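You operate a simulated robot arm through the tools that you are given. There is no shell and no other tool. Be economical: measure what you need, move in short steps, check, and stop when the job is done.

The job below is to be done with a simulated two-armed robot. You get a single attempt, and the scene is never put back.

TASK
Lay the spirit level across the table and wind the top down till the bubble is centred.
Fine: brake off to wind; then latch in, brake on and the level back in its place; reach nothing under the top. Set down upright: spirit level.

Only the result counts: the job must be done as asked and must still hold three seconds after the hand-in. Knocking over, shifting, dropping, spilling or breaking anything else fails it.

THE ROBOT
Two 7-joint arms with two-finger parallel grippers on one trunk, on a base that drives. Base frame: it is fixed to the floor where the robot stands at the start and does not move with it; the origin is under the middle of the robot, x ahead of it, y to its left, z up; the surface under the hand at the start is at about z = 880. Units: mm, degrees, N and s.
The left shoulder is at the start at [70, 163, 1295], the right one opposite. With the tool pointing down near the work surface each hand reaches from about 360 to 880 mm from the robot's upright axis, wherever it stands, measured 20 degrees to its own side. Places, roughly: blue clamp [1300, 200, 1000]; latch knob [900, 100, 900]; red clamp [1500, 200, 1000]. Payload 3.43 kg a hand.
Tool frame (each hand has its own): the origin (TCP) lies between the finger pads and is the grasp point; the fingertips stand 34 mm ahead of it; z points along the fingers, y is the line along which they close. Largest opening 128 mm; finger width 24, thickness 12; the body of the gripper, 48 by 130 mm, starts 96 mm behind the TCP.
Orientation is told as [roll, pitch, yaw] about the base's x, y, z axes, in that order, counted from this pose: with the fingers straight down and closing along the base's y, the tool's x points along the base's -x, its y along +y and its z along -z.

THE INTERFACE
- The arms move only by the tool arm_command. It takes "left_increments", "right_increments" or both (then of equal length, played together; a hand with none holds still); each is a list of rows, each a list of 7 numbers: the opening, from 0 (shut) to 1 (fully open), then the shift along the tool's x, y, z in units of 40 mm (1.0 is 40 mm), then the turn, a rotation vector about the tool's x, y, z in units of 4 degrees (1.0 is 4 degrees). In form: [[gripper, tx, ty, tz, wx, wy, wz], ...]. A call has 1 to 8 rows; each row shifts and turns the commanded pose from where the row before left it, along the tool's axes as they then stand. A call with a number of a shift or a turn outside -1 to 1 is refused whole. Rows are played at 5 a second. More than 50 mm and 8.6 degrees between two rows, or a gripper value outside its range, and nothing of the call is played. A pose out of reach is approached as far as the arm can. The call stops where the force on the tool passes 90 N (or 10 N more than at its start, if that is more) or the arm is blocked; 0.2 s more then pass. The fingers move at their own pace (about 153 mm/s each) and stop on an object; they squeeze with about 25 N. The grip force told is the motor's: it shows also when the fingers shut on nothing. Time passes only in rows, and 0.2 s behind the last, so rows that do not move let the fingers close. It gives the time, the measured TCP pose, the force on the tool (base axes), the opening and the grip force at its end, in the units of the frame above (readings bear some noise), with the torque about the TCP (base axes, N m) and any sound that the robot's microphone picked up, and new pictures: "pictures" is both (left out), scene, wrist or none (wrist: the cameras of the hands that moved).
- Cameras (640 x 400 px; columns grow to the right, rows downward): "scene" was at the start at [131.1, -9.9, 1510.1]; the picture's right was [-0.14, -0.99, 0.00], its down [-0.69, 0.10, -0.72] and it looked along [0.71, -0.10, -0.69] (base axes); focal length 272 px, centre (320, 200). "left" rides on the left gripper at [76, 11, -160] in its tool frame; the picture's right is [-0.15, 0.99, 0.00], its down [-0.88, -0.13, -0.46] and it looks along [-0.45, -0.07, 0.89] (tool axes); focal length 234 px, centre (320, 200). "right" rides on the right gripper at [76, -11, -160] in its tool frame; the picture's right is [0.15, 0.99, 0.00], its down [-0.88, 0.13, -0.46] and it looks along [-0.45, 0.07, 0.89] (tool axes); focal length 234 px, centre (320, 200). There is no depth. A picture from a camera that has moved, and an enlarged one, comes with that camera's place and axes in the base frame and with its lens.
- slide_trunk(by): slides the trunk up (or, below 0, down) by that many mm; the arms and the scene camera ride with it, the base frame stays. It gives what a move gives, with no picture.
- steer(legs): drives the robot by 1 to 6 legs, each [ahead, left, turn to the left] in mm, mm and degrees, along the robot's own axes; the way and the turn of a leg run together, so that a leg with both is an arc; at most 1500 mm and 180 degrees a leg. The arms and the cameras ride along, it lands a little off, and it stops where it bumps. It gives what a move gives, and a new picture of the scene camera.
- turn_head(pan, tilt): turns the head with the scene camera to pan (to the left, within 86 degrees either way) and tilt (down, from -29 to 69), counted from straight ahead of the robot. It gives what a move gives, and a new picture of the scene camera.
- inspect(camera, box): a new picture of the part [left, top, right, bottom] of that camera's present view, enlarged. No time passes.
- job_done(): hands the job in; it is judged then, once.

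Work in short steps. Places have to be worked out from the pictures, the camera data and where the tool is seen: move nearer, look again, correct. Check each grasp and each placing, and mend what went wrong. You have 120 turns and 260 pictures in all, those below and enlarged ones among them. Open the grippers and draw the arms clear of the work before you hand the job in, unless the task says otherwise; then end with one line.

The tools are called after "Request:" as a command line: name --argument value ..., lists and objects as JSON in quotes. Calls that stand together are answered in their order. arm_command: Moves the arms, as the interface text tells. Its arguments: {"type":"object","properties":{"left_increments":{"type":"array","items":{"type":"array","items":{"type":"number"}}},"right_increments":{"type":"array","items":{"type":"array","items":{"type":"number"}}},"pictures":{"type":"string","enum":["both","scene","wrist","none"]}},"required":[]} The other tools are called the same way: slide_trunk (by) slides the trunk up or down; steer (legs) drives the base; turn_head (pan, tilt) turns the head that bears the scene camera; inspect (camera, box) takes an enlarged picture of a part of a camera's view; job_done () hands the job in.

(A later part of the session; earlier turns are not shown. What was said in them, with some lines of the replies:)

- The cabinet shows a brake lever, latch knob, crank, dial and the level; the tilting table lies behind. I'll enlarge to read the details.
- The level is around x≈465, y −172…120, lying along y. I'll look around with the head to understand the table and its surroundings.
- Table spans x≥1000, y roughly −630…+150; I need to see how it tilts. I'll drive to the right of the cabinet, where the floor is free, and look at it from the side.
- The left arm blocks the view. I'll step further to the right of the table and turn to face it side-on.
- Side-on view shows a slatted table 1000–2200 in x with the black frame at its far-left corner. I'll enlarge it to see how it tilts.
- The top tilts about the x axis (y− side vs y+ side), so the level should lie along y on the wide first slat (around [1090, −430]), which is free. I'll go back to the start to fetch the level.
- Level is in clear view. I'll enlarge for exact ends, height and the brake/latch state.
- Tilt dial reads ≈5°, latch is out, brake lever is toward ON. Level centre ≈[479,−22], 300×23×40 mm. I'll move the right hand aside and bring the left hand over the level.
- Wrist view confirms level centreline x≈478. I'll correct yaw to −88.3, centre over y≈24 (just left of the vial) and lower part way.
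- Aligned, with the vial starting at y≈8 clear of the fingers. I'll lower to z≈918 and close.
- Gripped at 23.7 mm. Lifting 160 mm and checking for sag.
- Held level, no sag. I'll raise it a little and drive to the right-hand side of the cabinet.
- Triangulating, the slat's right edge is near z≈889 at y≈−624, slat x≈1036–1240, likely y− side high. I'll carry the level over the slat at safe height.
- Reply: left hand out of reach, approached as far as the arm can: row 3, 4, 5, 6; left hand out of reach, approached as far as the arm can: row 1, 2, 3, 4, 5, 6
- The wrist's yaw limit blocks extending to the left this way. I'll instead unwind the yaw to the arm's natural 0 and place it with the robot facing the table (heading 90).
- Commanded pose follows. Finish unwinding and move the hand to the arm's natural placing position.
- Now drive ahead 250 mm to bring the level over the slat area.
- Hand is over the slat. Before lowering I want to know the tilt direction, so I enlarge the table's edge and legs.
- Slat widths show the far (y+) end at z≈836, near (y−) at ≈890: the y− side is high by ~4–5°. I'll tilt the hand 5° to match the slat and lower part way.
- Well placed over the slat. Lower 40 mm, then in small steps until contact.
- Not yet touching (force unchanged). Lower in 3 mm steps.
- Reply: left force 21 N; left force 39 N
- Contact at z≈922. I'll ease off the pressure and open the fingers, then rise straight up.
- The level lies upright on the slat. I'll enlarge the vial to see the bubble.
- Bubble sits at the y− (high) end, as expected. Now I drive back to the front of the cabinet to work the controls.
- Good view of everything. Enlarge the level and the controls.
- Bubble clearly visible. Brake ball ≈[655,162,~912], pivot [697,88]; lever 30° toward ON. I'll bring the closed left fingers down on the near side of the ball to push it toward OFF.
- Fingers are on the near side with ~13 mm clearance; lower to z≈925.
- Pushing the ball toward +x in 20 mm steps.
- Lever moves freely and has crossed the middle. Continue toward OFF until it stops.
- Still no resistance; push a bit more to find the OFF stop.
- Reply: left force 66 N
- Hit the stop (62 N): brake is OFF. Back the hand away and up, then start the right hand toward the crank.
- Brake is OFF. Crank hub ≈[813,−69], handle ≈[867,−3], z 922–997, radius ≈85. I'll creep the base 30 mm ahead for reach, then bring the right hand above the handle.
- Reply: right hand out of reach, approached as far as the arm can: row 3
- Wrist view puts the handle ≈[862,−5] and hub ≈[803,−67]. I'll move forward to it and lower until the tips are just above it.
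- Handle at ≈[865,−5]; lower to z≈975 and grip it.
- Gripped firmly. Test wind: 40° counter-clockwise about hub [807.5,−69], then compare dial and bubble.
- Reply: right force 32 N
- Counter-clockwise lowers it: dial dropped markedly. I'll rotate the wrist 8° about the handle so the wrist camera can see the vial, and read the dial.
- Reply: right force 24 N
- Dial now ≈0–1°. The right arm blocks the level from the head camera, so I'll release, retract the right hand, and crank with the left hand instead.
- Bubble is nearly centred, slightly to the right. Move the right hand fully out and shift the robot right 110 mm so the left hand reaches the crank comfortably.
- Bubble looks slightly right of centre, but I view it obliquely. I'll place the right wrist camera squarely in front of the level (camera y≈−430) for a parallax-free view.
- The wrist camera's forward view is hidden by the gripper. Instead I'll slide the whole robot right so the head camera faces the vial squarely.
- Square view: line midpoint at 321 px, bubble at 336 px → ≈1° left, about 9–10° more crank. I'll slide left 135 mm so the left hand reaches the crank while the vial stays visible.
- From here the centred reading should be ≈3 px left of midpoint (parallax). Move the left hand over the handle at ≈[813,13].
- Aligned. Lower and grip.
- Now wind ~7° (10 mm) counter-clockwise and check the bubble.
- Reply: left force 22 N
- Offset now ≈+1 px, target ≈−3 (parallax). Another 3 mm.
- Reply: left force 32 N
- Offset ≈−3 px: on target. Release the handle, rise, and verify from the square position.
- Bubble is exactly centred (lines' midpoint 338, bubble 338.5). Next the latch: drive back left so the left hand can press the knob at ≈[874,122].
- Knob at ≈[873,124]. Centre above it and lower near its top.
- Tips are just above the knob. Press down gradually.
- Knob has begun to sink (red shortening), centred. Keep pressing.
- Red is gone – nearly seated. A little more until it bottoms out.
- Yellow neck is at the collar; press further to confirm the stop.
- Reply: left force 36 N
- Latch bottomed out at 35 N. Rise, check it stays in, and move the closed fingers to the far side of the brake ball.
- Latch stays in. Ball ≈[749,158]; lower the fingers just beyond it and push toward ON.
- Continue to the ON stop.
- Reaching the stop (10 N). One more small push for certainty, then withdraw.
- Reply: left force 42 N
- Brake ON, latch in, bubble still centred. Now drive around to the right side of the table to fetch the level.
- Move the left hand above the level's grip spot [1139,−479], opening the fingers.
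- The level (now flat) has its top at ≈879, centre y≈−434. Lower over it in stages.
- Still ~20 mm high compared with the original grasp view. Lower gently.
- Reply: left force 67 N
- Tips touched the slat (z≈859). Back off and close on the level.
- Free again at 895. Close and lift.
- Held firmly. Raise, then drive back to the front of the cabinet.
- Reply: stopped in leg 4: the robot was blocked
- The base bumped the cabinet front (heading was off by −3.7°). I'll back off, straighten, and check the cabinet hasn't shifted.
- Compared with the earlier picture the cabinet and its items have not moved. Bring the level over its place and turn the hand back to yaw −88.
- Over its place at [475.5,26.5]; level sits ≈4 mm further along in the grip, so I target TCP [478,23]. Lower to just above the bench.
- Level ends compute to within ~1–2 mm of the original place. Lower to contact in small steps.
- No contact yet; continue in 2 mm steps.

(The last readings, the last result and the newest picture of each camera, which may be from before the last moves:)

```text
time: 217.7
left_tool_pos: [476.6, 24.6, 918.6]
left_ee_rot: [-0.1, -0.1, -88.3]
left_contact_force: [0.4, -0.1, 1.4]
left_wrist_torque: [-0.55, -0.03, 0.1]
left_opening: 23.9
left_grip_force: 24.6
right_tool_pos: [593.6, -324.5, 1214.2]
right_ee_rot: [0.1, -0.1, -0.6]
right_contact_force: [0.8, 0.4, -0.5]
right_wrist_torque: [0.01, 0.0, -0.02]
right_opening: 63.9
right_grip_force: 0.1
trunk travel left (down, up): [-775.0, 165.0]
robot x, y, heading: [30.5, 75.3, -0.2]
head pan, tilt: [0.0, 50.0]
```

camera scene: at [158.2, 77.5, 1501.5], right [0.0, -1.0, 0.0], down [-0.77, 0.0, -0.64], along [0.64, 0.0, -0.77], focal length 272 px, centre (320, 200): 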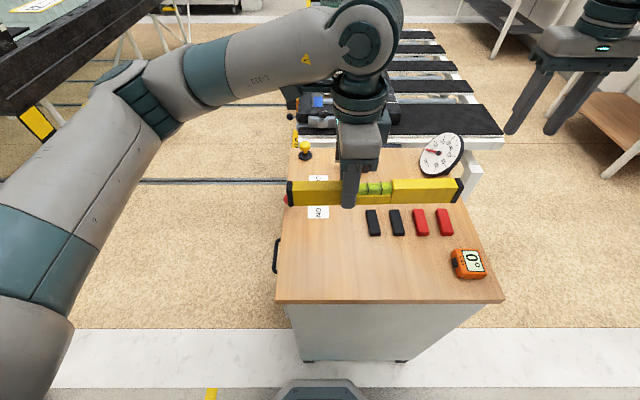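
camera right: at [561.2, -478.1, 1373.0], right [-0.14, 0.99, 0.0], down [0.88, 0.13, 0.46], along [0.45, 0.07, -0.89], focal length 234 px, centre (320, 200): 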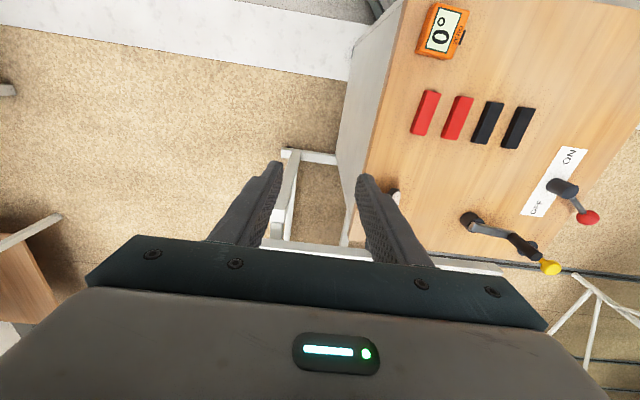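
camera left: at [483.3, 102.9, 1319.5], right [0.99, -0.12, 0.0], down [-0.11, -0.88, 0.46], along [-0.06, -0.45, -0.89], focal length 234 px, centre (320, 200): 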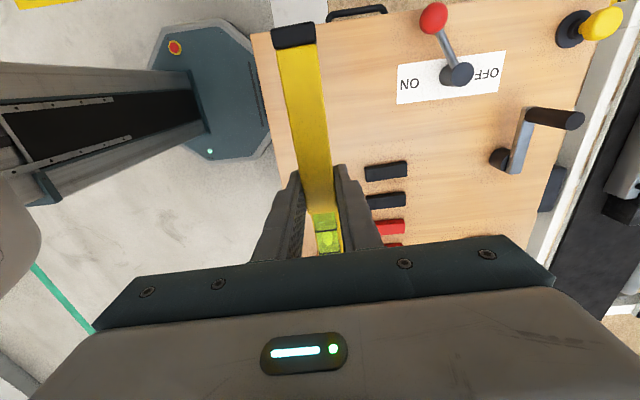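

Just touching the bench (force changed sign). One more millimetre, then open and rise.

Request:
arm_command --left_increments '[[0, 0, 0, 0.03, 0, 0, 0], [0, 0, 0, 0, 0, 0, 0], [0.3, 0, 0, 0, 0, 0, 0], [0.5, 0, 0, 0, 0, 0, 0], [0.5, 0, 0, 0, 0, 0, 0]]' --pictures "none"

Request:
arm_command --left_increments '[[0.5, 0, 0, -0.5, 0, 0, 0], [0.5, 0, 0, -1, 0, 0, 0], [0.5, 0, 0, -1, 0, 0, 0], [0.5, 0, 0, -1, 0, 0, 0], [0.5, 0, 0, -1, 0, 0, 0], [0.5, 0, 0, -1, 0, 0, 0], [0.5, 0, 0, -1, 0, 0, 0], [0.5, 0, 0, 0, 0, 0, 0]]' --pictures "scene"

Request:
inspect --camera "scene" --box '[280, 230, 440, 290]'

```text
time: 218.9
left_tool_pos: [478.1, 24.4, 916.5]
left_ee_rot: [0.0, 0.0, -88.4]
left_contact_force: [0.0, -0.3, 0.3]
left_wrist_torque: [0.0, -0.01, 0.02]
left_opening: 63.5
left_grip_force: 0.0
right_tool_pos: [593.0, -324.6, 1214.7]
right_ee_rot: [0.1, -0.1, -0.7]
right_contact_force: [-0.4, -1.0, -0.9]
right_wrist_torque: [0.01, -0.03, 0.02]
right_opening: 64.1
right_grip_force: 0.1
trunk travel left (down, up): [-775.0, 165.0]
robot x, y, heading: [28.8, 73.8, -0.3]
head pan, tilt: [0.0, 50.0]
```

```text
time: 220.7
left_tool_pos: [477.4, 23.9, 1176.8]
left_ee_rot: [0.1, 0.0, -88.5]
left_contact_force: [-0.8, 0.1, 0.7]
left_wrist_torque: [-0.01, 0.06, -0.03]
left_opening: 64.0
left_grip_force: 0.0
right_tool_pos: [593.8, -324.4, 1213.3]
right_ee_rot: [0.1, 0.0, -0.5]
right_contact_force: [-0.9, 0.5, -0.3]
right_wrist_torque: [-0.01, 0.04, 0.05]
right_opening: 64.1
right_grip_force: 0.1
trunk travel left (down, up): [-775.0, 165.0]
robot x, y, heading: [33.1, 74.6, -0.3]
head pan, tilt: [0.0, 50.0]
camera scene: at [158.3, 77.7, 1501.5], right [0.0, -1.0, 0.0], down [-0.77, 0.0, -0.64], along [0.64, 0.0, -0.77], focal length 272 px, centre (320, 200)
```

scene: 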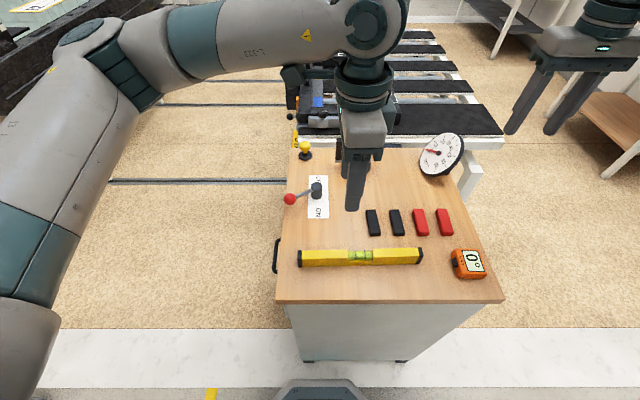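

```text
4.00 times, centred on (360, 260) of scene
camera zoom: at [158.3, 77.7, 1501.5], right [0.0, -1.0, 0.0], down [-0.77, 0.0, -0.64], along [0.64, 0.0, -0.77], focal length 1090 px, centre (160, -40)
```

zoom: 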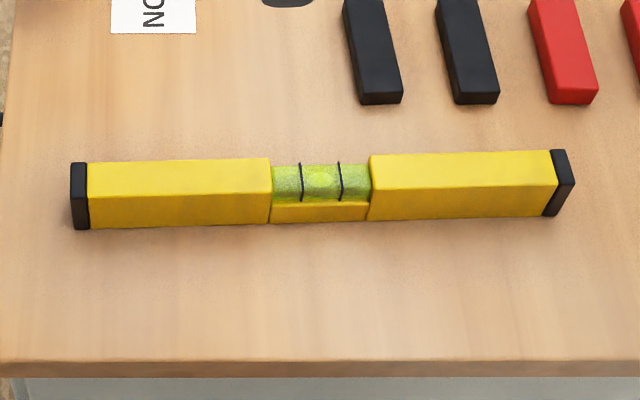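

Level is back in place, upright, within ~1–2 mm, bubble centred. Draw the arms clear by backing off, and do a final check of dial, latch, brake.

Request:
arm_command --left_increments '[[0.5, 0.8, -0.5, -0.3, 0, 0, 0], [0.5, 0.8, -0.5, 0, 0, 0, 0], [0.5, 0.8, -0.5, 0, 0, 0, 0], [0.5, 0.8, 0, 0, 0, 0, 0], [0.5, 0.8, 0, 0, 0, 0, 0], [0.5, 0, 0, 0, 0, 0, 0]]' --right_increments '[[0.5, 0.9, 0, 0, 0, 0, 0], [0.5, 0.9, 0, 0, 0, 0, 0], [0.5, 0.9, 0, 0, 0, 0, 0], [0.5, 0.9, 0, 0, 0, 0, 0], [0.5, 0, 0, 0, 0, 0, 0], [0.5, 0, 0, 0, 0, 0, 0]]' --pictures "none"

Request:
steer --legs '[[-100, 0, 0]]'

Request:
turn_head --pan -5 --tilt 42

Request:
inspect --camera "scene" --box '[240, 130, 480, 280]'

```text
time: 222.1
left_tool_pos: [413.4, 182.9, 1187.5]
left_ee_rot: [-0.1, 0.0, -88.5]
left_contact_force: [0.3, 0.1, -0.3]
left_wrist_torque: [0.03, 0.02, 0.0]
left_opening: 64.1
left_grip_force: 0.1
right_tool_pos: [449.3, -323.8, 1215.6]
right_ee_rot: [0.0, 0.0, -0.7]
right_contact_force: [0.2, -0.1, 0.8]
right_wrist_torque: [0.02, 0.01, -0.05]
right_opening: 64.0
right_grip_force: 0.0
trunk travel left (down, up): [-775.0, 165.0]
robot x, y, heading: [33.0, 72.4, 0.0]
head pan, tilt: [0.0, 50.0]
```

```text
time: 223.2
left_tool_pos: [315.3, 183.4, 1186.7]
left_ee_rot: [0.0, 0.0, -88.5]
left_contact_force: [0.3, 0.1, 0.2]
left_wrist_torque: [0.03, -0.03, -0.02]
left_opening: 63.8
left_grip_force: 0.0
right_tool_pos: [352.8, -322.6, 1214.0]
right_ee_rot: [0.1, -0.1, -0.7]
right_contact_force: [-0.4, 0.2, 0.5]
right_wrist_torque: [0.01, -0.02, -0.02]
right_opening: 64.2
right_grip_force: 0.0
trunk travel left (down, up): [-775.0, 165.0]
robot x, y, heading: [-66.9, 77.1, 0.1]
head pan, tilt: [0.0, 50.0]
camera scene: at [60.5, 77.6, 1501.4], right [0.0, -1.0, 0.0], down [-0.77, 0.0, -0.64], along [0.64, 0.0, -0.77], focal length 272 px, centre (320, 200)
```

scene: 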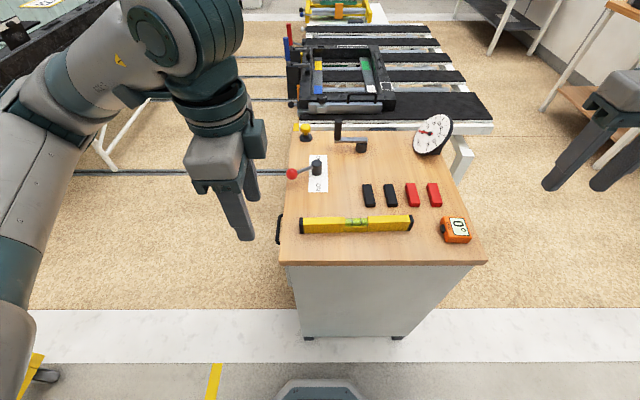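

```text
time: 223.9
left_tool_pos: [313.1, 183.2, 1188.8]
left_ee_rot: [0.0, 0.0, -88.5]
left_contact_force: [0.4, -0.6, 0.5]
left_wrist_torque: [-0.02, -0.01, 0.03]
left_opening: 63.9
left_grip_force: 0.1
right_tool_pos: [349.6, -321.0, 1215.9]
right_ee_rot: [0.1, -0.3, -0.6]
right_contact_force: [0.1, 0.2, 0.1]
right_wrist_torque: [0.03, -0.03, -0.03]
right_opening: 63.9
right_grip_force: 0.1
trunk travel left (down, up): [-775.0, 165.0]
robot x, y, heading: [-66.6, 77.0, -0.3]
head pan, tilt: [-5.0, 42.0]
camera scene: at [64.2, 70.4, 1512.9], right [-0.09, -1.0, 0.0], down [-0.67, 0.06, -0.74], along [0.74, -0.07, -0.67], focal length 272 px, centre (320, 200)
```

scene: 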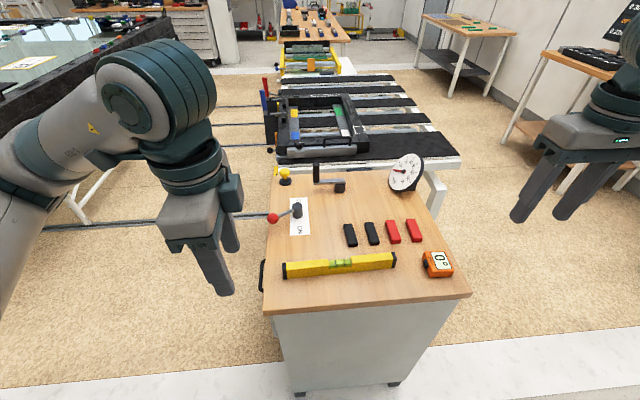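

```text
2.67 times, centred on (360, 205) of scene
camera zoom: at [64.2, 70.4, 1512.9], right [-0.09, -1.0, 0.0], down [-0.67, 0.06, -0.74], along [0.74, -0.07, -0.67], focal length 726 px, centre (213, 187)
```

zoom: 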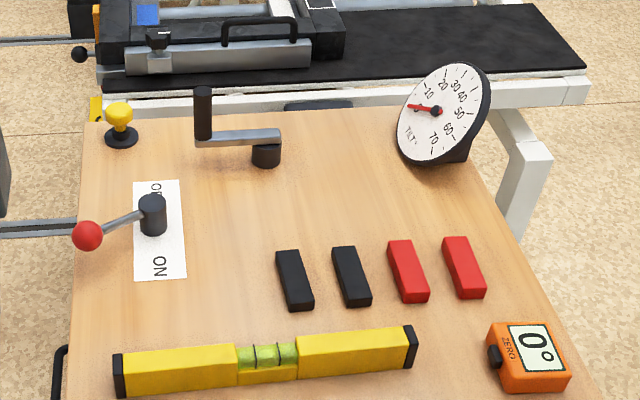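

Everything is in its final state: bubble was centred before latching, latch in, brake ON, level back upright, arms clear. Handing in.

Request:
job_done

```text
The job is handed in.
```

I wound the top down until the bubble was centred. The latch is now in, the brake is on, and the spirit level is back upright in its place, within about 1–2 mm. The base bumped the cabinet once on the way back, but pictures showed nothing had shifted.
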